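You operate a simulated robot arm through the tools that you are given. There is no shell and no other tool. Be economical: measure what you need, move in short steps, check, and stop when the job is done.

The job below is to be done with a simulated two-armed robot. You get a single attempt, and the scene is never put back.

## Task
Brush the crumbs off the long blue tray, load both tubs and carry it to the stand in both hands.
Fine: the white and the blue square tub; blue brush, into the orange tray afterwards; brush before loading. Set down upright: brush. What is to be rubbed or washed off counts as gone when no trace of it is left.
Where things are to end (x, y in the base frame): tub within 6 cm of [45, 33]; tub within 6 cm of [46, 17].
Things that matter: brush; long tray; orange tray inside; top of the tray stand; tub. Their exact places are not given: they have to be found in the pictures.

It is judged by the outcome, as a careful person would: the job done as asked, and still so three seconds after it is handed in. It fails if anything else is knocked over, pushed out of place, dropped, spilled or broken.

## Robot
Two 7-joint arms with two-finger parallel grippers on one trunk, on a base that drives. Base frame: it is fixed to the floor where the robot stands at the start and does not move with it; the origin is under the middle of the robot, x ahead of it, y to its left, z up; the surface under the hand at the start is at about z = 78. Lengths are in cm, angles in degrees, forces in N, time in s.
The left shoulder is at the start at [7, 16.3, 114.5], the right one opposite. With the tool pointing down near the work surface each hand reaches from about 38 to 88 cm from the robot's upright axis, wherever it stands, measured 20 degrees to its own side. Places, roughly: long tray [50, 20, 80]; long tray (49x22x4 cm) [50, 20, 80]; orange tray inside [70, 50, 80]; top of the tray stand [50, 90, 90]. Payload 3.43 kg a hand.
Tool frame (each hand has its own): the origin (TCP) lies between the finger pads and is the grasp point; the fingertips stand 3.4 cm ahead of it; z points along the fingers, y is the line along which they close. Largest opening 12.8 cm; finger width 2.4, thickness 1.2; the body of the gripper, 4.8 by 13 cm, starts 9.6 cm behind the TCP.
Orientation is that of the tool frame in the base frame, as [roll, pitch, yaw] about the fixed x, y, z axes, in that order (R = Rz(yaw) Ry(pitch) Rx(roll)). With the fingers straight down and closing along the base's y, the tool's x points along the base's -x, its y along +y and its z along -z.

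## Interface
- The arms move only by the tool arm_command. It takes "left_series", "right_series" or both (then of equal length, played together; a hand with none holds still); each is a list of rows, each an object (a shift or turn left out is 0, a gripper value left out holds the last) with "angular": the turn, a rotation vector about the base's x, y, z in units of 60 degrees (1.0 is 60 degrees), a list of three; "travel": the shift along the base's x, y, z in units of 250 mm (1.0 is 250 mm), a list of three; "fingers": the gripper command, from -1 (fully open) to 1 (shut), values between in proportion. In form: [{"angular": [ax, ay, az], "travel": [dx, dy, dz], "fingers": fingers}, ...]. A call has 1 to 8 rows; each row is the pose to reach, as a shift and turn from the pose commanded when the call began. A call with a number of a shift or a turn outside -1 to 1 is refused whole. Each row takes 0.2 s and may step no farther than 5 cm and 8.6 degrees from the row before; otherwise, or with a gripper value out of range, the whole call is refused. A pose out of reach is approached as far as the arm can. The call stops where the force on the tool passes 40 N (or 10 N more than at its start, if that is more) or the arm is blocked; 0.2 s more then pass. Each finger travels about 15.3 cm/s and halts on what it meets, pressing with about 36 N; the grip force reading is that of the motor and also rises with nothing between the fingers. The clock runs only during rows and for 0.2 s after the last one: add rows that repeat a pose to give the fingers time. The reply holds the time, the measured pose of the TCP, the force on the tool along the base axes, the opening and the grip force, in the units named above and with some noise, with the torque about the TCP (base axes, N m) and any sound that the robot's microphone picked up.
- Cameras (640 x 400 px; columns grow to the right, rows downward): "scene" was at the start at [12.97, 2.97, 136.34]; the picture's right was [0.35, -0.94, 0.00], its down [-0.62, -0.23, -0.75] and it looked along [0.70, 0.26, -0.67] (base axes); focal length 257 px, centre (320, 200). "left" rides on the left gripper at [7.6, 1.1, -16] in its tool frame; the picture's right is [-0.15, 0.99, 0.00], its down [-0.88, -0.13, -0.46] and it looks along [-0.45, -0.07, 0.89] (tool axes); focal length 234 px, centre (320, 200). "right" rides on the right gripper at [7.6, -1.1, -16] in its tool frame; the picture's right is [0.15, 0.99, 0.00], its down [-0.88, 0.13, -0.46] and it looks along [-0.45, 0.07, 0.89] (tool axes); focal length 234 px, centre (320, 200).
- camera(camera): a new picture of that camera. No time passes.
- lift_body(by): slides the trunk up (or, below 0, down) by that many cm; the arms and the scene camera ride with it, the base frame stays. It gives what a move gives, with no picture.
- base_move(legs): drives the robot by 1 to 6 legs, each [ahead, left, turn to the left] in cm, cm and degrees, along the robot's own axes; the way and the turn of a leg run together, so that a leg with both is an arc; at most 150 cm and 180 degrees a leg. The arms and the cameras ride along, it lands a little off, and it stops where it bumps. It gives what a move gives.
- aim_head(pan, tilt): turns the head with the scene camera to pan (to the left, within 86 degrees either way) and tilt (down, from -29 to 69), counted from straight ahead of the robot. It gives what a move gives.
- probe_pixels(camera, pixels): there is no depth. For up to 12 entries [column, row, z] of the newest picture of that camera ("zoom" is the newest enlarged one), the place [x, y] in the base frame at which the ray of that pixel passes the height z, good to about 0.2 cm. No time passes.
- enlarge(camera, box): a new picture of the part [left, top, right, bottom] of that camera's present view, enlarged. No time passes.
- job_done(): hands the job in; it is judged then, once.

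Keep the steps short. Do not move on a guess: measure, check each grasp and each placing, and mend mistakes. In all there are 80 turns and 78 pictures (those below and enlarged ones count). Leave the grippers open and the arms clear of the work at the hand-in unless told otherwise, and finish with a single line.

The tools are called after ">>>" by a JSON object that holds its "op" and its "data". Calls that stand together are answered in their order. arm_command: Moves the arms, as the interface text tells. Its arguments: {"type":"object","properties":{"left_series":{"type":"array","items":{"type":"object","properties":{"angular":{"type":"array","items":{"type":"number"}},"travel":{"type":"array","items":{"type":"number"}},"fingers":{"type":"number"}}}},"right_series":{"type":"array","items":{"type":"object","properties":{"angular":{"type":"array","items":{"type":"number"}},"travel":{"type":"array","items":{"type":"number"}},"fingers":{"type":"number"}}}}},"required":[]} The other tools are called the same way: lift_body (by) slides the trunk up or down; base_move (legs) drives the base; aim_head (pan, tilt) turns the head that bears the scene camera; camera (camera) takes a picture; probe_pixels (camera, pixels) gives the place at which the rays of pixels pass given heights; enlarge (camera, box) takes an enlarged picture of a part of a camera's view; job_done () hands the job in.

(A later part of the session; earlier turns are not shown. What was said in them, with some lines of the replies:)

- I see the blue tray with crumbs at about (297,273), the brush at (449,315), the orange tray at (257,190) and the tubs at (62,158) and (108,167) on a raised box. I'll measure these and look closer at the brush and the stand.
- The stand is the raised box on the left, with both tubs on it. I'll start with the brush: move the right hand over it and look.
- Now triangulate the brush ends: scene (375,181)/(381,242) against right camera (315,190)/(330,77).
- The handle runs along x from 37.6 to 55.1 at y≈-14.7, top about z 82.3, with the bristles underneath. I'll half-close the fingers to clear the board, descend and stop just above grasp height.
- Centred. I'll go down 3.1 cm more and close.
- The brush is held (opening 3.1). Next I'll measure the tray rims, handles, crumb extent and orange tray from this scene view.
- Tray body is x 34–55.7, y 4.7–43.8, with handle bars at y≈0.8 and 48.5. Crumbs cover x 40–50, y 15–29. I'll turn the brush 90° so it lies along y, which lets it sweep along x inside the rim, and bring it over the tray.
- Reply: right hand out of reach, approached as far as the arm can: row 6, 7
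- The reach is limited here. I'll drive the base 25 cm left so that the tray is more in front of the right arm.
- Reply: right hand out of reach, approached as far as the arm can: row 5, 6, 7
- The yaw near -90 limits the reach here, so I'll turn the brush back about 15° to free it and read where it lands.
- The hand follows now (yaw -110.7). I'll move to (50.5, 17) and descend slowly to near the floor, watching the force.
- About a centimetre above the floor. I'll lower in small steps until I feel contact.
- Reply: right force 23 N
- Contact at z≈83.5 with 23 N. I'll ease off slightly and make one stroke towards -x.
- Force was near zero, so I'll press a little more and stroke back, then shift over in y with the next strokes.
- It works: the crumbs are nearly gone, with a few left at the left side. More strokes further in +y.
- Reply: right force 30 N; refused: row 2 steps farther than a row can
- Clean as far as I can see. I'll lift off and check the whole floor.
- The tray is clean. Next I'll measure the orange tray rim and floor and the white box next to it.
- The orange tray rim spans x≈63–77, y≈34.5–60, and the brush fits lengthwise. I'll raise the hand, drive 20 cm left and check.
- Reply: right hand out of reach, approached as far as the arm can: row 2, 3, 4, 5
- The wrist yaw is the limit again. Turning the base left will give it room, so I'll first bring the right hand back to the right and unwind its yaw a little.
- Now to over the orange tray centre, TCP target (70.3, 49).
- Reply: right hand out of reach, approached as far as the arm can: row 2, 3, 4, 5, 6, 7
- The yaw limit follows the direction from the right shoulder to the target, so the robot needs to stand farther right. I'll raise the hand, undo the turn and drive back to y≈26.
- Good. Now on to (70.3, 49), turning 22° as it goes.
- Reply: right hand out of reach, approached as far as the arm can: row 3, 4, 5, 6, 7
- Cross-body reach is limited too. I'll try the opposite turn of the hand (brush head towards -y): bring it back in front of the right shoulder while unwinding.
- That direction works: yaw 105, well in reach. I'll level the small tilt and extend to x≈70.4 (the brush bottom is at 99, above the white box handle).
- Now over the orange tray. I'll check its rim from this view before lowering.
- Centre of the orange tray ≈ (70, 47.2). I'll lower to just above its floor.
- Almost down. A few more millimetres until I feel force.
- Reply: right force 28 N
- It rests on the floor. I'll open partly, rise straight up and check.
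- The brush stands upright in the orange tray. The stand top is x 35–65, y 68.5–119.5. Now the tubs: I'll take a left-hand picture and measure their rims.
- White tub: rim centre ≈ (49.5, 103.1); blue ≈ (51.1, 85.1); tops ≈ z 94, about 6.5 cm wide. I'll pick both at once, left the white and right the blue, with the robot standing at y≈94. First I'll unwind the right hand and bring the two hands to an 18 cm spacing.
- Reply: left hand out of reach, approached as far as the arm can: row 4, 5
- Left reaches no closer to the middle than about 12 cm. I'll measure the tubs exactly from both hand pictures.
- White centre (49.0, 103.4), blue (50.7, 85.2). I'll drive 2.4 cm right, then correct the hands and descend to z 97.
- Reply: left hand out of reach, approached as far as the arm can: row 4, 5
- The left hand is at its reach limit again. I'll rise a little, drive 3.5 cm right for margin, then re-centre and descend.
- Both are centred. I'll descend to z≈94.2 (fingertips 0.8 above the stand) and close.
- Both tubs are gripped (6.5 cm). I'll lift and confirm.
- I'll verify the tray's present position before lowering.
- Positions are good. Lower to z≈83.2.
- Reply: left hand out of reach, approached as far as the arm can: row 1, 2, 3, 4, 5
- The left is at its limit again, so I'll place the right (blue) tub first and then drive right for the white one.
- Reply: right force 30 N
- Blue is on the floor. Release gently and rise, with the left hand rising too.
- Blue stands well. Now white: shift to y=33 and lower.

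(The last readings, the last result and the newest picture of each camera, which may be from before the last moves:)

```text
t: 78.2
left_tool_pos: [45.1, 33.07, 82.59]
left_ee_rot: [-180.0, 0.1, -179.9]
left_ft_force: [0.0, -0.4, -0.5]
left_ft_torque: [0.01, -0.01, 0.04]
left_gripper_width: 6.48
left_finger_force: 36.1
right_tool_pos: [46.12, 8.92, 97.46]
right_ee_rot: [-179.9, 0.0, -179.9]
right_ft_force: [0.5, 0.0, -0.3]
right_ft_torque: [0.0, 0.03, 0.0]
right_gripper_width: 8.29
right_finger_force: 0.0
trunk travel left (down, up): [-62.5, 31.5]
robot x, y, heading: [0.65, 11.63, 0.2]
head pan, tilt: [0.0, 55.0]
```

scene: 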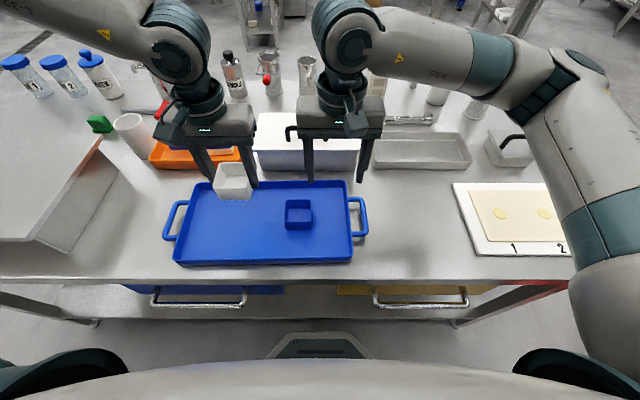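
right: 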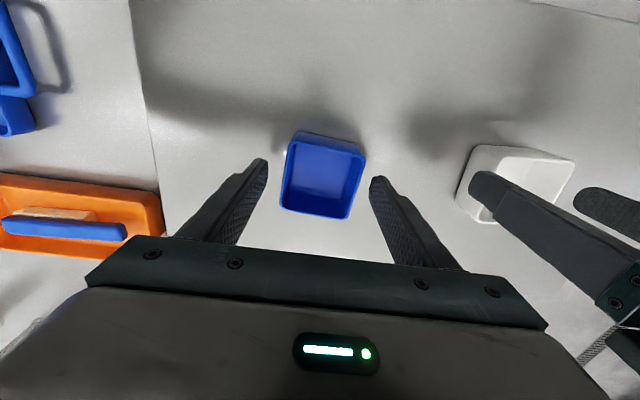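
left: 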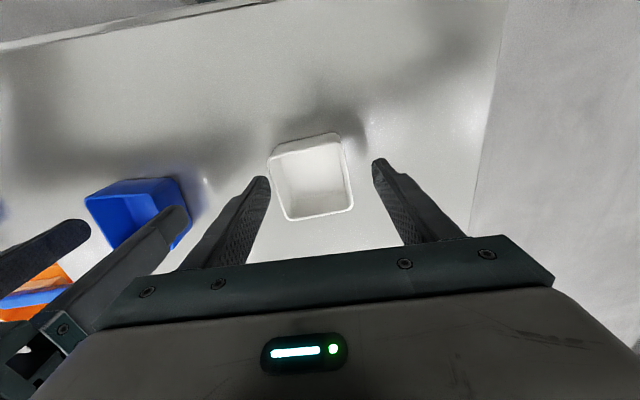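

Not touching yet. A few millimetres more.

>>> {"op": "arm_command", "data": {"left_series": [{"travel": [0, 0, -0.008]}, {"travel": [0, 0, -0.012]}, {"travel": [0, 0, -0.012]}]}}

```text
t: 79.0
left_tool_pos: [45.05, 33.02, 82.44]
left_ee_rot: [-180.0, 0.2, -179.8]
left_ft_force: [4.8, 4.1, 28.1]
left_ft_torque: [0.16, -0.15, 0.01]
left_gripper_width: 6.47
left_finger_force: 35.9
right_tool_pos: [46.0, 8.72, 97.57]
right_ee_rot: [-179.9, 0.1, -179.9]
right_ft_force: [-0.1, 0.6, 0.1]
right_ft_torque: [0.01, 0.03, 0.0]
right_gripper_width: 8.32
right_finger_force: 0.0
trunk travel left (down, up): [-62.5, 31.5]
robot x, y, heading: [0.96, 11.78, 0.4]
head pan, tilt: [0.0, 55.0]
```

White is down. Release and rise, both hands to z≈97, then look at the result.

>>> {"op": "arm_command", "data": {"left_series": [{"travel": [0, 0, 0.01], "fingers": -0.1}, {"travel": [0, 0, 0.01], "fingers": -0.3}, {"travel": [0, 0, 0.01], "fingers": -0.3}, {"travel": [0, 0, 0.14], "fingers": -0.3}, {"travel": [0, 0, 0.3], "fingers": -0.3}, {"travel": [0, 0, 0.48], "fingers": -0.3}, {"travel": [0, 0, 0.6], "fingers": -0.3}, {"travel": [0, 0, 0.6], "fingers": -0.3}]}}

>>> {"op": "arm_command", "data": {"left_series": [{"travel": [0, 0.15, 0]}, {"travel": [0, 0.3, 0]}, {"travel": [0, 0.45, 0]}, {"travel": [0, 0.6, 0]}, {"travel": [0, 0.6, 0]}], "right_series": [{"travel": [0, -0.15, 0]}, {"travel": [0, -0.3, 0]}, {"travel": [0, -0.45, 0]}, {"travel": [0, -0.6, 0]}, {"travel": [0, -0.84, 0]}]}}

>>> {"op": "camera", "data": {"camera": "scene"}}

```text
t: 80.8
left_tool_pos: [45.35, 33.16, 97.41]
left_ee_rot: [180.0, 0.0, -179.8]
left_ft_force: [0.7, -0.1, 0.0]
left_ft_torque: [0.0, 0.0, 0.03]
left_gripper_width: 8.31
left_finger_force: 0.0
right_tool_pos: [46.09, 8.86, 97.57]
right_ee_rot: [-180.0, 0.0, -179.9]
right_ft_force: [-0.4, -0.2, -0.3]
right_ft_torque: [0.01, 0.04, 0.0]
right_gripper_width: 8.34
right_finger_force: 0.0
trunk travel left (down, up): [-62.5, 31.5]
robot x, y, heading: [1.04, 11.83, 0.2]
head pan, tilt: [0.0, 55.0]
```

```text
refused: row 5 steps farther than a row can; nothing moved
```

```text
25 pictures are left
```

scene: 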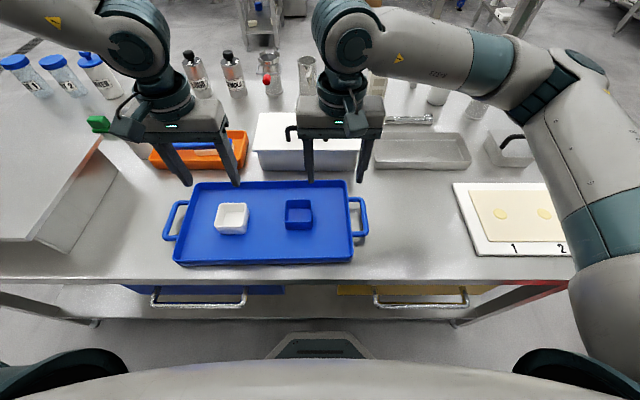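

Both tubs are loaded. I'll move the hands outwards and drive back so that the tray is centred, ready for the handles.

>>> {"op": "arm_command", "data": {"left_series": [{"travel": [0, 0.03, 0]}, {"travel": [0, 0.06, 0]}, {"travel": [0, 0.1, 0]}, {"travel": [0, 0.1, 0]}, {"travel": [0, 0.1, 0]}, {"travel": [0, 0.1, 0]}, {"travel": [0, 0.1, 0]}], "right_series": [{"travel": [0, -0.14, 0]}, {"travel": [0, -0.28, 0]}, {"travel": [0, -0.42, 0]}, {"travel": [0, -0.56, 0]}, {"travel": [0, -0.7, 0]}, {"travel": [0, -0.84, 0]}, {"travel": [0, -0.84, 0]}]}}

>>> {"op": "base_move", "data": {"legs": [[-1, 12.7, -0.2]]}}

>>> {"op": "camera", "data": {"camera": "left"}}

>>> {"op": "camera", "data": {"camera": "right"}}

>>> {"op": "camera", "data": {"camera": "scene"}}

```text
t: 82.4
left_tool_pos: [45.14, 35.82, 97.42]
left_ee_rot: [-179.9, 0.0, -179.7]
left_ft_force: [-1.0, 0.6, 0.2]
left_ft_torque: [0.03, -0.01, -0.02]
left_gripper_width: 8.31
left_finger_force: 0.0
right_tool_pos: [46.36, -12.15, 97.51]
right_ee_rot: [-179.8, 0.0, -179.9]
right_ft_force: [-0.3, -0.3, 0.3]
right_ft_torque: [-0.04, 0.03, 0.0]
right_gripper_width: 8.31
right_finger_force: 0.1
trunk travel left (down, up): [-62.5, 31.5]
robot x, y, heading: [1.08, 11.73, 0.2]
head pan, tilt: [0.0, 55.0]
```

```text
t: 83.6
left_tool_pos: [44.17, 48.13, 97.31]
left_ee_rot: [180.0, 0.0, -179.8]
left_ft_force: [0.2, -0.3, -0.1]
left_ft_torque: [-0.01, 0.01, 0.05]
left_gripper_width: 8.33
left_finger_force: 0.0
right_tool_pos: [45.33, 0.24, 97.53]
right_ee_rot: [-179.9, 0.1, 180.0]
right_ft_force: [0.6, -0.5, 0.0]
right_ft_torque: [0.01, 0.0, 0.01]
right_gripper_width: 8.29
right_finger_force: 0.0
trunk travel left (down, up): [-62.5, 31.5]
robot x, y, heading: [-0.8, 24.21, -0.0]
head pan, tilt: [0.0, 55.0]
```

```text
24 pictures are left
```

left: 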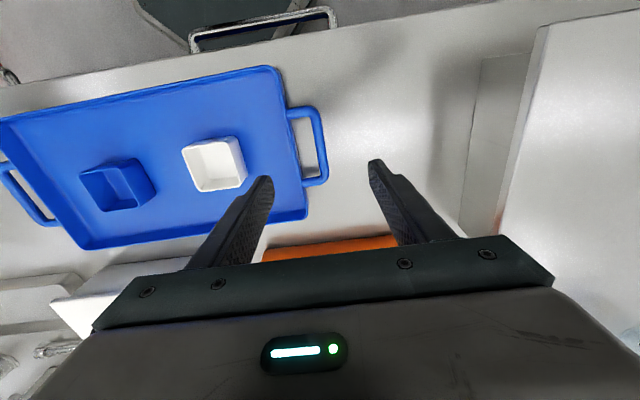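

```text
23 pictures are left
```

right: 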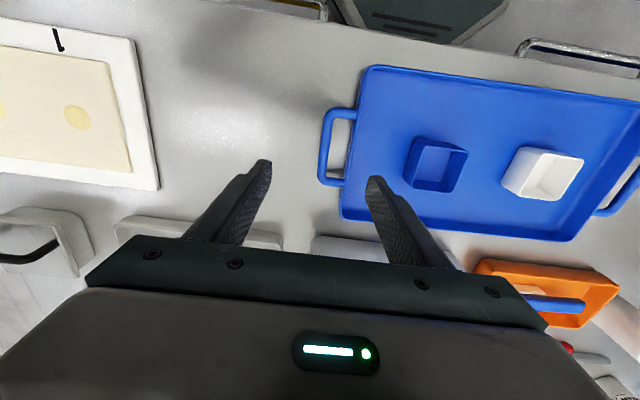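

```text
22 pictures are left
```

scene: 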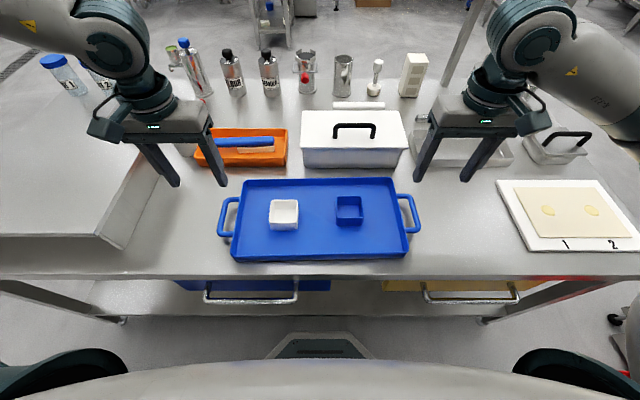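

>>> {"op": "probe_pixels", "data": {"camera": "left", "pixels": [[313, 112, 81], [319, 147, 81], [325, 182, 81], [319, 147, 82], [319, 147, 80], [300, 147, 81]]}}

>>> {"op": "probe_pixels", "data": {"camera": "right", "pixels": [[330, 112, 81], [325, 147, 81], [320, 180, 81], [325, 147, 82], [325, 147, 80], [345, 147, 81]]}}

>>> {"op": "probe_pixels", "data": {"camera": "scene", "pixels": [[223, 217, 81], [413, 214, 81], [223, 217, 80], [413, 214, 80], [243, 181, 82], [395, 178, 82], [232, 260, 82], [407, 257, 82]]}}

>>> {"op": "enlarge", "data": {"camera": "left", "box": [260, 80, 360, 200]}}

>>> {"op": "enlarge", "data": {"camera": "right", "box": [290, 80, 390, 200]}}

```text
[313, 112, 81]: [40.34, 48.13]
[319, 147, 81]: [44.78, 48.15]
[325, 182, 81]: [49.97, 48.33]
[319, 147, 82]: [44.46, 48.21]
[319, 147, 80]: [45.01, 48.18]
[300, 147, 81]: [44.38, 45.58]
```

```text
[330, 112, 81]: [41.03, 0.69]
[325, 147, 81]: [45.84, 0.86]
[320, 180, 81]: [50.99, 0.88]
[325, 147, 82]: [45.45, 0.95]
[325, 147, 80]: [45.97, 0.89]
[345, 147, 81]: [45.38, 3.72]
```

```text
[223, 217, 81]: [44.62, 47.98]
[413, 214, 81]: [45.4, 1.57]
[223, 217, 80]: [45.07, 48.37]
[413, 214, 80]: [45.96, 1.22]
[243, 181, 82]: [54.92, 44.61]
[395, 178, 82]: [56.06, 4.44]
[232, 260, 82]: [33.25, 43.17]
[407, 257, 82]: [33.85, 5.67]
```

```text
3.33 times, centred on (310, 140) of left
```

zoom: 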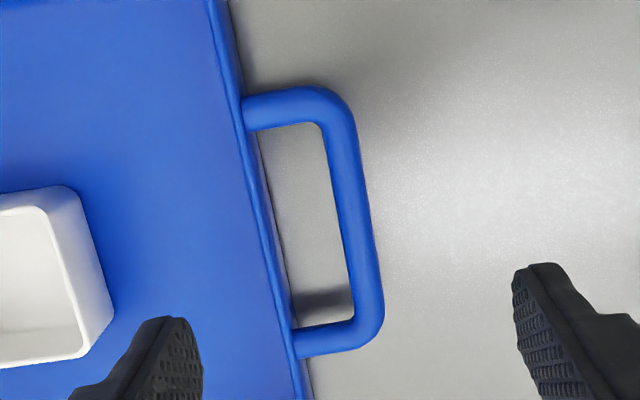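

```text
3.33 times, centred on (340, 140) of right
```

zoom: 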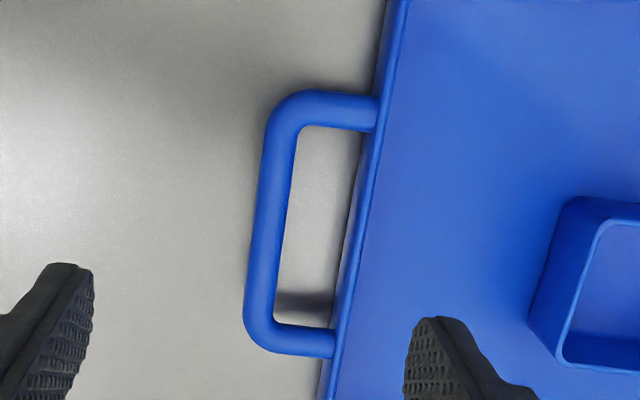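

Bars: left centre (45.1, 48.2), right (45.9, 0.9), about 1.5 thick with a 3 cm gap inside. Fingers to 3.5 cm opening, then descend to z≈88 and check the alignment.

>>> {"op": "arm_command", "data": {"left_series": [{"travel": [0.02, 0, -0.1], "fingers": 0.45}, {"travel": [0.032, 0.003, -0.24], "fingers": 0.45}, {"travel": [0.032, 0.003, -0.36], "fingers": 0.45}, {"travel": [0.032, 0.003, -0.36], "fingers": 0.45}], "right_series": [{"travel": [0.02, 0.026, -0.1], "fingers": 0.45}, {"travel": [0.024, 0.026, -0.24], "fingers": 0.45}, {"travel": [0.024, 0.026, -0.36], "fingers": 0.45}, {"travel": [0.024, 0.026, -0.36], "fingers": 0.45}]}}

>>> {"op": "enlarge", "data": {"camera": "left", "box": [220, 80, 420, 240]}}

>>> {"op": "enlarge", "data": {"camera": "right", "box": [220, 80, 420, 240]}}

```text
t: 84.6
left_tool_pos: [45.09, 48.31, 88.17]
left_ee_rot: [-179.9, -0.1, -179.8]
left_ft_force: [-0.6, 0.6, 0.0]
left_ft_torque: [-0.03, -0.06, 0.0]
left_gripper_width: 3.5
left_finger_force: 0.2
right_tool_pos: [45.9, 0.86, 88.61]
right_ee_rot: [-179.9, 0.2, -180.0]
right_ft_force: [-0.5, -0.2, -1.0]
right_ft_torque: [0.01, -0.01, -0.02]
right_gripper_width: 3.53
right_finger_force: 0.0
trunk travel left (down, up): [-62.5, 31.5]
robot x, y, heading: [-0.73, 24.63, -0.2]
head pan, tilt: [0.0, 55.0]
```

```text
2.50 times, centred on (320, 160) of left
```

zoom: 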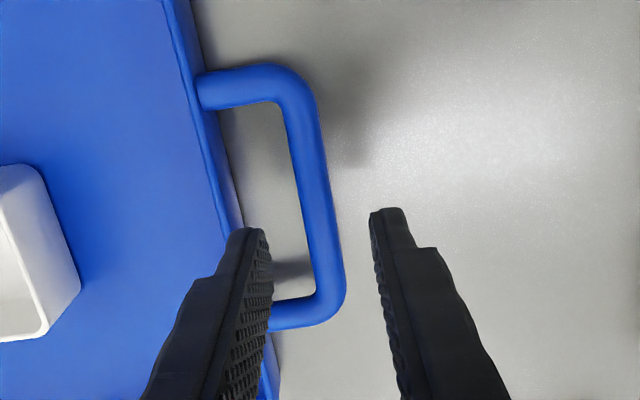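

```text
2.50 times, centred on (320, 160) of right
```

zoom: 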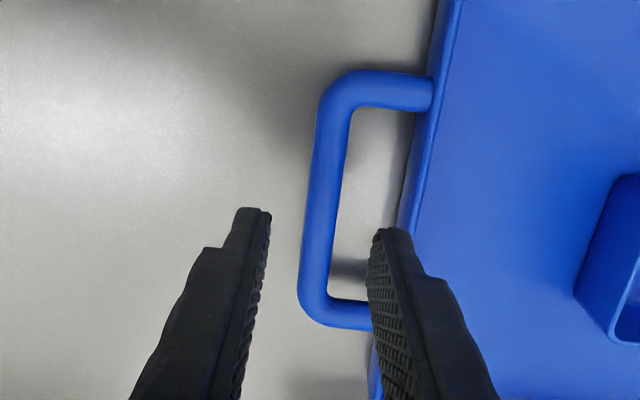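

The numbers agree. I'll go down to the bar-top height (tips ≈ 82.2) and look once more.

>>> {"op": "arm_command", "data": {"left_series": [{"travel": [0, -0.004, -0.06]}, {"travel": [0, -0.004, -0.1]}, {"travel": [0, -0.004, -0.1]}], "right_series": [{"travel": [0, 0, -0.06]}, {"travel": [0, 0, -0.12]}, {"travel": [0, 0, -0.12]}]}}

>>> {"op": "enlarge", "data": {"camera": "left", "box": [220, 80, 420, 240]}}

>>> {"op": "enlarge", "data": {"camera": "right", "box": [220, 80, 420, 240]}}

```text
t: 85.4
left_tool_pos: [44.94, 48.33, 85.76]
left_ee_rot: [180.0, 0.0, -179.7]
left_ft_force: [0.3, -0.1, 0.6]
left_ft_torque: [0.0, -0.01, -0.03]
left_gripper_width: 3.54
left_finger_force: 0.1
right_tool_pos: [45.85, 1.03, 85.43]
right_ee_rot: [-180.0, 0.0, -180.0]
right_ft_force: [-0.2, -0.1, -0.2]
right_ft_torque: [0.0, 0.0, 0.0]
right_gripper_width: 3.53
right_finger_force: 0.0
trunk travel left (down, up): [-62.5, 31.5]
robot x, y, heading: [-0.18, 24.2, -0.2]
head pan, tilt: [0.0, 55.0]
```

```text
2.50 times, centred on (320, 160) of left
```

zoom: 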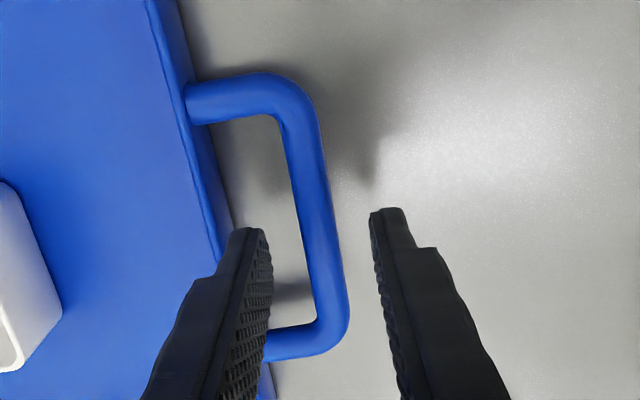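

```text
2.50 times, centred on (320, 160) of right
```

zoom: 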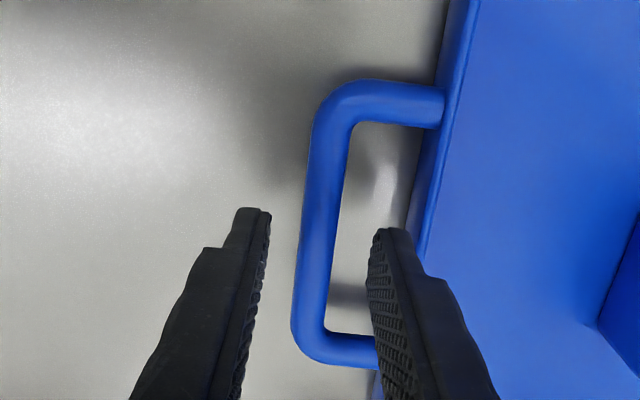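

Aligned. Down to z≈82.3 and close both hands.

>>> {"op": "arm_command", "data": {"left_series": [{"travel": [0, -0.003, -0.07]}, {"travel": [0, -0.003, -0.132]}, {"travel": [0, -0.003, -0.132], "fingers": 0.6}, {"travel": [0, -0.003, -0.132], "fingers": 1}, {"travel": [0, -0.003, -0.132], "fingers": 1}, {"travel": [0, -0.003, -0.132], "fingers": 1}], "right_series": [{"travel": [0, -0.003, -0.07]}, {"travel": [0, -0.003, -0.122]}, {"travel": [0, -0.003, -0.122], "fingers": 0.6}, {"travel": [0, -0.003, -0.122], "fingers": 1}, {"travel": [0, -0.003, -0.122], "fingers": 1}, {"travel": [0, -0.003, -0.122], "fingers": 1}]}}

>>> {"op": "camera", "data": {"camera": "scene"}}

```text
t: 86.8
left_tool_pos: [44.89, 47.98, 82.5]
left_ee_rot: [-179.9, 0.2, -179.9]
left_ft_force: [3.6, -13.1, 0.0]
left_ft_torque: [-0.17, -0.41, 0.94]
left_gripper_width: 1.37
left_finger_force: 36.4
right_tool_pos: [45.89, 0.9, 82.44]
right_ee_rot: [-180.0, 0.0, -179.9]
right_ft_force: [-4.5, 10.0, -0.2]
right_ft_torque: [0.23, 0.08, 0.89]
right_gripper_width: 1.37
right_finger_force: 35.5
trunk travel left (down, up): [-62.5, 31.5]
robot x, y, heading: [0.06, 24.3, 0.1]
head pan, tilt: [0.0, 55.0]
```

```text
15 pictures are left
```

scene: 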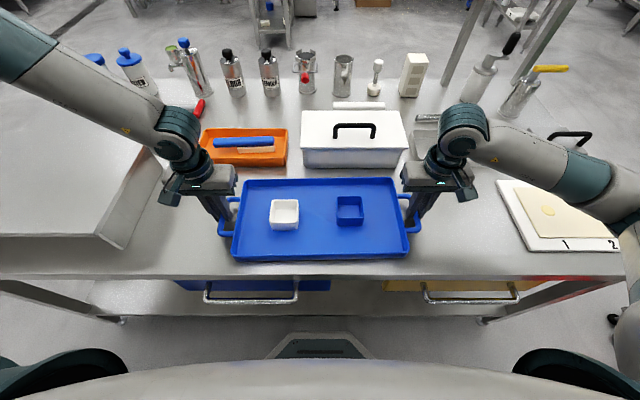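

Both bars are held, with a slight inward pull. I'll relax that, then lift with the trunk so both hands rise together.

>>> {"op": "arm_command", "data": {"left_series": [{"travel": [0, -0.005, 0]}, {"travel": [0, -0.005, 0]}], "right_series": [{"travel": [0, 0.005, 0]}, {"travel": [0, 0.005, 0]}]}}

>>> {"op": "lift_body", "data": {"by": 4}}

>>> {"op": "enlarge", "data": {"camera": "scene", "box": [170, 120, 470, 300]}}

```text
t: 87.4
left_tool_pos: [44.76, 48.06, 82.64]
left_ee_rot: [179.9, 0.1, -179.8]
left_ft_force: [4.7, -1.4, 1.3]
left_ft_torque: [0.01, -0.19, 0.88]
left_gripper_width: 1.34
left_finger_force: 36.1
right_tool_pos: [46.03, 0.95, 82.44]
right_ee_rot: [-179.8, 0.0, 179.9]
right_ft_force: [-6.2, 1.2, 3.5]
right_ft_torque: [-0.01, 0.37, 0.88]
right_gripper_width: 1.37
right_finger_force: 36.0
trunk travel left (down, up): [-62.5, 31.5]
robot x, y, heading: [-0.36, 24.58, 0.3]
head pan, tilt: [0.0, 55.0]
```

```text
t: 88.3
left_tool_pos: [45.0, 48.16, 86.41]
left_ee_rot: [179.9, -0.2, -179.8]
left_ft_force: [2.4, 6.3, -2.3]
left_ft_torque: [0.1, -0.13, 0.91]
left_gripper_width: 1.36
left_finger_force: 35.4
right_tool_pos: [46.01, 1.03, 86.34]
right_ee_rot: [-179.8, 0.0, -179.9]
right_ft_force: [-3.1, -5.2, -2.6]
right_ft_torque: [-0.12, 0.18, 0.88]
right_gripper_width: 1.41
right_finger_force: 35.9
trunk travel left (down, up): [-66.5, 27.5]
robot x, y, heading: [-0.25, 24.6, 0.3]
head pan, tilt: [0.0, 55.0]
```

```text
2.13 times, centred on (320, 210) of scene
```

zoom: 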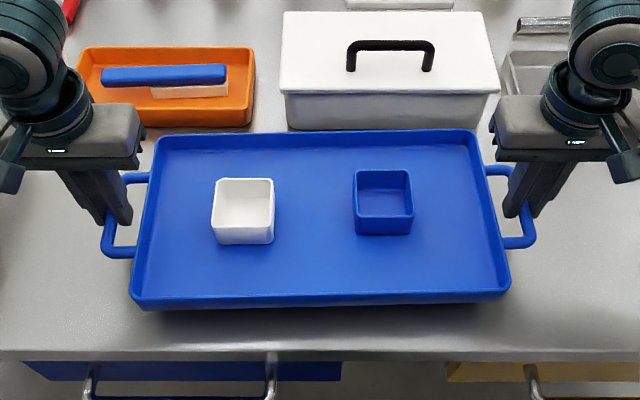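

The tray is up, level and held. I'll lift another 13 cm, then drive left in two legs with a check between.

>>> {"op": "lift_body", "data": {"by": 13}}

>>> {"op": "base_move", "data": {"legs": [[0, 20, 0]]}}

>>> {"op": "camera", "data": {"camera": "scene"}}

```text
t: 89.8
left_tool_pos: [44.87, 48.09, 99.5]
left_ee_rot: [179.9, 0.0, -179.8]
left_ft_force: [3.6, 16.0, -2.8]
left_ft_torque: [0.29, -0.05, 0.89]
left_gripper_width: 1.36
left_finger_force: 36.3
right_tool_pos: [46.09, 0.98, 99.38]
right_ee_rot: [-179.8, 0.1, -180.0]
right_ft_force: [-3.8, -15.9, -3.4]
right_ft_torque: [-0.31, 0.05, 0.87]
right_gripper_width: 1.39
right_finger_force: 35.9
trunk travel left (down, up): [-79.5, 14.5]
robot x, y, heading: [-0.01, 24.07, 0.3]
head pan, tilt: [0.0, 55.0]
```

```text
t: 91.4
left_tool_pos: [44.84, 67.52, 99.64]
left_ee_rot: [179.9, 0.0, -179.8]
left_ft_force: [3.1, 22.6, -1.9]
left_ft_torque: [0.4, -0.03, 0.82]
left_gripper_width: 1.38
left_finger_force: 35.9
right_tool_pos: [45.99, 20.36, 99.33]
right_ee_rot: [-179.8, 0.0, -179.9]
right_ft_force: [-4.1, -22.0, -3.3]
right_ft_torque: [-0.4, 0.07, 0.86]
right_gripper_width: 1.39
right_finger_force: 36.4
trunk travel left (down, up): [-79.5, 14.5]
robot x, y, heading: [-0.24, 43.68, 0.0]
head pan, tilt: [0.0, 55.0]
```

```text
13 pictures are left
```

scene: 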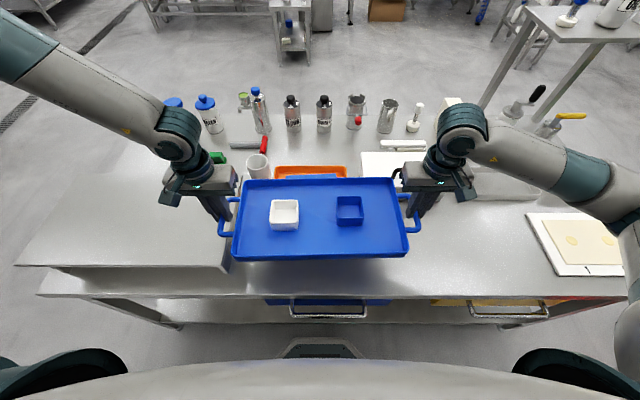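

Held well, though the hands are pressing inward at 22 N. I'll ease that, then continue to the stand (+50 left, +4.6 ahead).

>>> {"op": "arm_command", "data": {"left_series": [{"travel": [0, 0.006, 0]}, {"travel": [0, 0.006, 0]}], "right_series": [{"travel": [0, -0.006, 0]}, {"travel": [0, -0.006, 0]}]}}

>>> {"op": "base_move", "data": {"legs": [[0, 50, 0], [4.6, 0, 0]]}}

>>> {"op": "camera", "data": {"camera": "scene"}}

```text
t: 92.0
left_tool_pos: [44.88, 67.6, 99.55]
left_ee_rot: [-179.8, 0.0, -179.8]
left_ft_force: [4.1, -19.0, -3.1]
left_ft_torque: [-0.37, -0.17, 0.92]
left_gripper_width: 1.36
left_finger_force: 36.1
right_tool_pos: [45.9, 20.54, 99.38]
right_ee_rot: [179.9, 0.0, -179.7]
right_ft_force: [-4.8, 18.8, -2.4]
right_ft_torque: [0.27, 0.17, 0.9]
right_gripper_width: 1.33
right_finger_force: 35.9
trunk travel left (down, up): [-79.5, 14.5]
robot x, y, heading: [0.46, 43.65, 0.3]
head pan, tilt: [0.0, 55.0]
```

```text
t: 95.6
left_tool_pos: [48.89, 117.94, 99.29]
left_ee_rot: [-179.7, -0.3, -179.3]
left_ft_force: [3.5, -0.6, -3.2]
left_ft_torque: [-0.07, 0.67, 0.65]
left_gripper_width: 1.35
left_finger_force: 35.8
right_tool_pos: [50.08, 70.8, 99.01]
right_ee_rot: [-180.0, -0.3, -179.5]
right_ft_force: [-2.5, 0.4, -2.5]
right_ft_torque: [0.06, -0.51, 0.78]
right_gripper_width: 1.34
right_finger_force: 36.2
trunk travel left (down, up): [-79.5, 14.5]
robot x, y, heading: [3.23, 94.19, 0.1]
head pan, tilt: [0.0, 55.0]
stopped in leg 2: the robot was blocked; the commanded pose is now the measured one
```

```text
12 pictures are left
```

scene: 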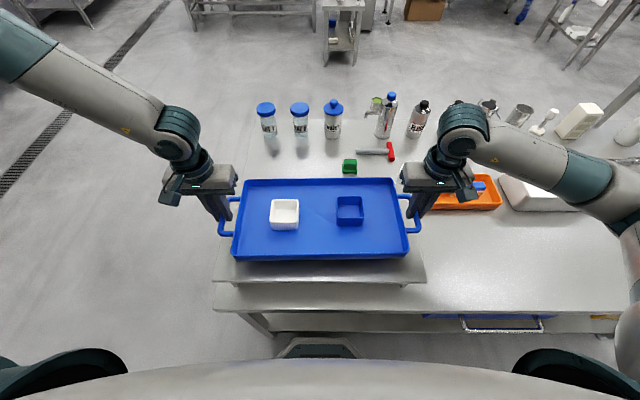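

Blocked by the table at x≈3.2. The tray is at centre (49.5, 94.4), which is good. I'll back off half a centimetre and check the stand edges under the tray.

>>> {"op": "base_move", "data": {"legs": [[-0.7, 0, 0]]}}

>>> {"op": "enlarge", "data": {"camera": "scene", "box": [180, 140, 460, 320]}}

>>> {"op": "probe_pixels", "data": {"camera": "zoom", "pixels": [[80, 307, 90], [555, 309, 90], [120, 292, 95], [510, 288, 95]]}}

```text
t: 96.4
left_tool_pos: [47.74, 117.79, 99.44]
left_ee_rot: [-179.8, 0.1, -179.5]
left_ft_force: [3.9, -0.9, -3.0]
left_ft_torque: [0.0, -0.22, 0.8]
left_gripper_width: 1.37
left_finger_force: 36.0
right_tool_pos: [48.89, 70.63, 99.26]
right_ee_rot: [180.0, -0.1, -179.7]
right_ft_force: [-3.4, 1.8, -2.9]
right_ft_torque: [-0.05, 0.26, 0.87]
right_gripper_width: 1.34
right_finger_force: 35.9
trunk travel left (down, up): [-79.5, 14.5]
robot x, y, heading: [2.76, 94.34, 0.3]
head pan, tilt: [0.0, 55.0]
```

```text
2.22 times, centred on (320, 230) of scene
```

zoom: 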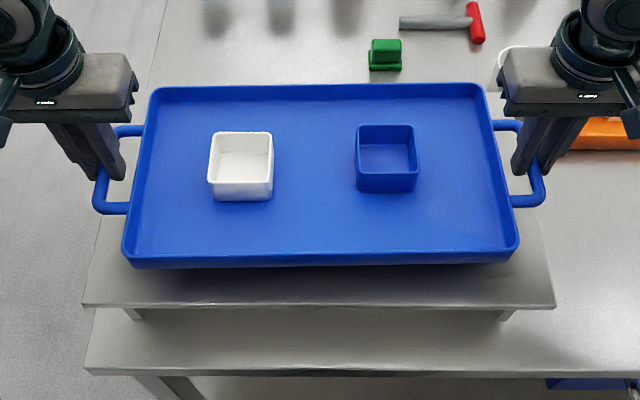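

```text
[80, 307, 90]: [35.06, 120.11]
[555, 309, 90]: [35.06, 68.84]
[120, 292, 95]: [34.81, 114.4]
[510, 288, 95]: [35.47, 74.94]
```

The tray is well over the stand (stand y 68.8–120.1, x 35–65). I'll nudge it 1.5 cm forward with both arms together, then lower the trunk 4 cm.

>>> {"op": "arm_command", "data": {"left_series": [{"travel": [0.02, 0, 0]}, {"travel": [0.04, 0, 0]}, {"travel": [0.06, 0, 0]}, {"travel": [0.06, 0, 0]}], "right_series": [{"travel": [0.02, 0, 0]}, {"travel": [0.04, 0, 0]}, {"travel": [0.06, 0, 0]}, {"travel": [0.06, 0, 0]}]}}

>>> {"op": "lift_body", "data": {"by": -4}}

>>> {"op": "lift_body", "data": {"by": -0.5}}

```text
t: 97.4
left_tool_pos: [49.39, 117.84, 99.46]
left_ee_rot: [-179.6, 0.2, -179.5]
left_ft_force: [3.6, -3.0, -2.3]
left_ft_torque: [-0.1, -0.35, 0.7]
left_gripper_width: 1.36
left_finger_force: 36.0
right_tool_pos: [50.26, 70.75, 99.35]
right_ee_rot: [-180.0, -0.1, -179.5]
right_ft_force: [-3.3, 2.9, -3.4]
right_ft_torque: [0.04, 0.35, 0.73]
right_gripper_width: 1.35
right_finger_force: 35.9
trunk travel left (down, up): [-79.5, 14.5]
robot x, y, heading: [2.64, 94.07, 0.3]
head pan, tilt: [0.0, 55.0]
```

```text
t: 98.2
left_tool_pos: [49.16, 117.93, 95.52]
left_ee_rot: [-179.6, 0.2, -179.5]
left_ft_force: [2.9, -6.6, -3.0]
left_ft_torque: [-0.1, -0.22, 0.72]
left_gripper_width: 1.35
left_finger_force: 36.5
right_tool_pos: [50.23, 70.66, 95.46]
right_ee_rot: [180.0, 0.0, -179.6]
right_ft_force: [-2.7, 5.9, -2.8]
right_ft_torque: [0.09, 0.23, 0.78]
right_gripper_width: 1.36
right_finger_force: 36.0
trunk travel left (down, up): [-75.5, 18.5]
robot x, y, heading: [2.66, 93.95, 0.2]
head pan, tilt: [0.0, 55.0]
```

```text
t: 98.7
left_tool_pos: [49.24, 118.0, 95.1]
left_ee_rot: [-179.6, 0.3, -179.6]
left_ft_force: [3.0, -7.9, -3.2]
left_ft_torque: [-0.17, -0.06, 0.73]
left_gripper_width: 1.36
left_finger_force: 36.0
right_tool_pos: [50.28, 70.74, 94.98]
right_ee_rot: [179.9, 0.0, -179.6]
right_ft_force: [-2.2, 7.8, -2.2]
right_ft_torque: [0.12, 0.01, 0.75]
right_gripper_width: 1.37
right_finger_force: 36.4
trunk travel left (down, up): [-75.0, 19.0]
robot x, y, heading: [2.69, 94.19, 0.3]
head pan, tilt: [0.0, 55.0]
```

Still in the air. Lower in 0.3 cm steps.

>>> {"op": "lift_body", "data": {"by": -0.3}}

>>> {"op": "lift_body", "data": {"by": -0.3}}

```text
t: 99.3
left_tool_pos: [49.19, 117.93, 94.78]
left_ee_rot: [-179.6, 0.2, -179.6]
left_ft_force: [3.3, -8.9, -2.6]
left_ft_torque: [-0.18, 0.07, 0.7]
left_gripper_width: 1.33
left_finger_force: 35.6
right_tool_pos: [50.33, 70.69, 94.66]
right_ee_rot: [-179.9, -0.1, -179.6]
right_ft_force: [-2.2, 10.1, -2.9]
right_ft_torque: [0.16, -0.06, 0.77]
right_gripper_width: 1.35
right_finger_force: 35.9
trunk travel left (down, up): [-74.7, 19.3]
robot x, y, heading: [2.87, 93.99, 0.1]
head pan, tilt: [0.0, 55.0]
```

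```text
t: 99.8
left_tool_pos: [49.2, 117.91, 94.6]
left_ee_rot: [-179.5, 0.3, -179.5]
left_ft_force: [3.6, -9.2, 4.7]
left_ft_torque: [-0.24, 0.84, 0.69]
left_gripper_width: 1.34
left_finger_force: 36.2
right_tool_pos: [50.19, 70.72, 94.34]
right_ee_rot: [-180.0, -0.1, -179.6]
right_ft_force: [-1.9, 9.8, 5.9]
right_ft_torque: [0.11, 0.92, 0.78]
right_gripper_width: 1.35
right_finger_force: 36.1
trunk travel left (down, up): [-74.4, 19.6]
robot x, y, heading: [2.63, 93.91, 0.3]
head pan, tilt: [0.0, 55.0]
```

Contact: the force changed sign on both hands. I'll open both to 3.4 cm and rise straight up.

>>> {"op": "arm_command", "data": {"left_series": [{"fingers": 0.8}, {"fingers": 0.5}, {"fingers": 0.47}, {"travel": [0, 0, 0.04], "fingers": 0.47}, {"travel": [0, 0, 0.16]}, {"travel": [0, 0, 0.32]}, {"travel": [0, 0, 0.48]}, {"travel": [0, 0, 0.6]}], "right_series": [{"fingers": 0.8}, {"fingers": 0.5}, {"fingers": 0.47}, {"travel": [0, 0, 0.04], "fingers": 0.47}, {"travel": [0, 0, 0.16]}, {"travel": [0, 0, 0.32]}, {"travel": [0, 0, 0.48]}, {"travel": [0, 0, 0.6]}]}}

>>> {"op": "camera", "data": {"camera": "scene"}}

```text
t: 101.6
left_tool_pos: [49.04, 118.02, 109.39]
left_ee_rot: [-179.6, 0.2, -179.5]
left_ft_force: [0.3, -0.5, -0.1]
left_ft_torque: [-0.01, 0.02, -0.01]
left_gripper_width: 3.41
left_finger_force: 0.0
right_tool_pos: [50.29, 70.71, 109.32]
right_ee_rot: [-179.9, -0.1, -179.7]
right_ft_force: [0.7, -0.2, -0.4]
right_ft_torque: [0.02, -0.01, 0.02]
right_gripper_width: 3.38
right_finger_force: 0.2
trunk travel left (down, up): [-74.4, 19.6]
robot x, y, heading: [2.55, 94.11, 0.2]
head pan, tilt: [0.0, 55.0]
```

```text
10 pictures are left
```

scene: 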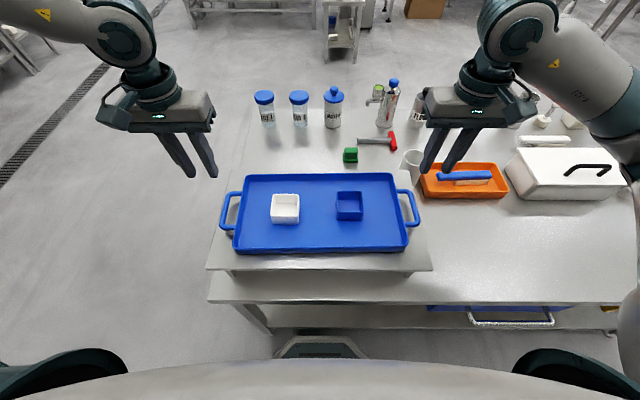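

The tray rests on the stand with both tubs upright on it. I'll open the grippers fully and back away, then do a final check.

>>> {"op": "arm_command", "data": {"left_series": [{"fingers": 0}, {"fingers": -1}, {"fingers": -1}, {"fingers": -1}], "right_series": [{"fingers": 0}, {"fingers": -1}, {"fingers": -1}, {"fingers": -1}]}}

>>> {"op": "base_move", "data": {"legs": [[-25, 0, 0]]}}

>>> {"op": "aim_head", "data": {"pan": -15, "tilt": 40}}

>>> {"op": "camera", "data": {"camera": "scene"}}

>>> {"op": "enlarge", "data": {"camera": "scene", "box": [180, 130, 460, 300]}}

```text
t: 102.6
left_tool_pos: [49.12, 118.04, 109.33]
left_ee_rot: [-179.7, 0.2, -179.5]
left_ft_force: [-0.1, 0.1, -0.1]
left_ft_torque: [-0.01, 0.0, -0.05]
left_gripper_width: 12.8
left_finger_force: 0.0
right_tool_pos: [50.35, 70.7, 109.58]
right_ee_rot: [-180.0, 0.0, -179.7]
right_ft_force: [0.4, -0.3, 1.1]
right_ft_torque: [0.02, 0.0, 0.01]
right_gripper_width: 12.79
right_finger_force: 0.1
trunk travel left (down, up): [-74.4, 19.6]
robot x, y, heading: [2.71, 93.86, 0.2]
head pan, tilt: [0.0, 55.0]
```

```text
t: 104.4
left_tool_pos: [24.08, 117.95, 109.35]
left_ee_rot: [-179.7, 0.1, -179.5]
left_ft_force: [0.3, 0.6, -1.2]
left_ft_torque: [-0.04, 0.0, 0.03]
left_gripper_width: 12.8
left_finger_force: 0.0
right_tool_pos: [25.31, 70.69, 109.39]
right_ee_rot: [-180.0, -0.1, -179.6]
right_ft_force: [-0.2, 1.5, 0.4]
right_ft_torque: [-0.02, 0.01, -0.01]
right_gripper_width: 12.8
right_finger_force: 0.1
trunk travel left (down, up): [-74.4, 19.6]
robot x, y, heading: [-22.26, 93.89, 0.2]
head pan, tilt: [0.0, 55.0]
```

```text
t: 105.2
left_tool_pos: [23.86, 118.1, 109.37]
left_ee_rot: [-179.7, 0.2, -179.6]
left_ft_force: [-0.4, 0.5, -0.5]
left_ft_torque: [0.0, 0.0, 0.01]
left_gripper_width: 12.79
left_finger_force: 0.1
right_tool_pos: [25.18, 70.67, 109.46]
right_ee_rot: [-180.0, 0.0, -179.5]
right_ft_force: [0.5, -0.4, -0.5]
right_ft_torque: [0.03, -0.03, -0.03]
right_gripper_width: 12.78
right_finger_force: 0.1
trunk travel left (down, up): [-74.4, 19.6]
robot x, y, heading: [-22.6, 93.95, 0.2]
head pan, tilt: [-15.0, 40.0]
```

```text
9 pictures are left
```

scene: 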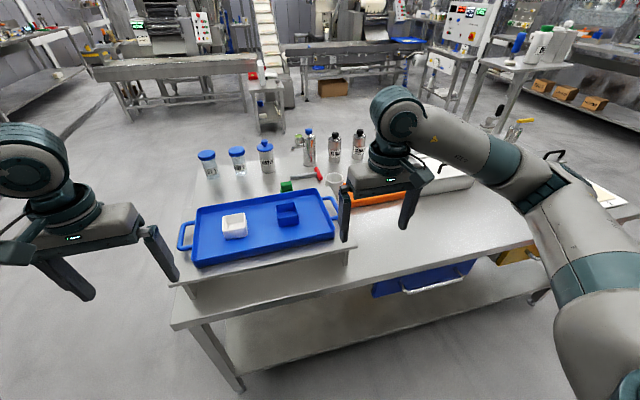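

```text
2.29 times, centred on (320, 215) of scene
```

zoom: 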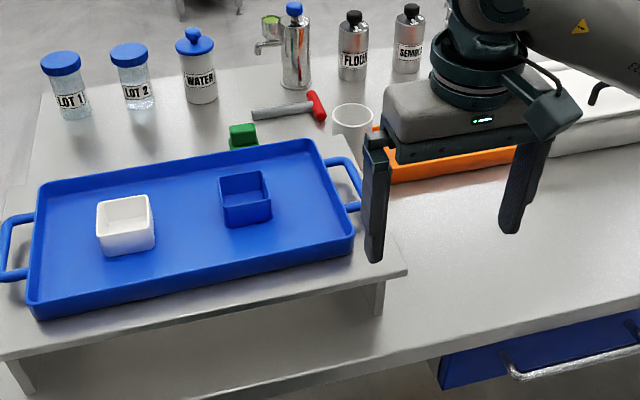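

Everything is in place: clean tray on the stand with both tubs, brush upright in the orange tray, nothing disturbed, grippers open and clear. Handing in.

>>> {"op": "job_done", "data": {}}

```text
The job is handed in.
```

The tray is brushed clean and on the stand with both tubs on it, and the brush is upright in the orange tray; I read the tub targets as loading spots on the tray (set down at about [45, 33] and [46, 17]), so the tubs now stand at about y 103 and 87.
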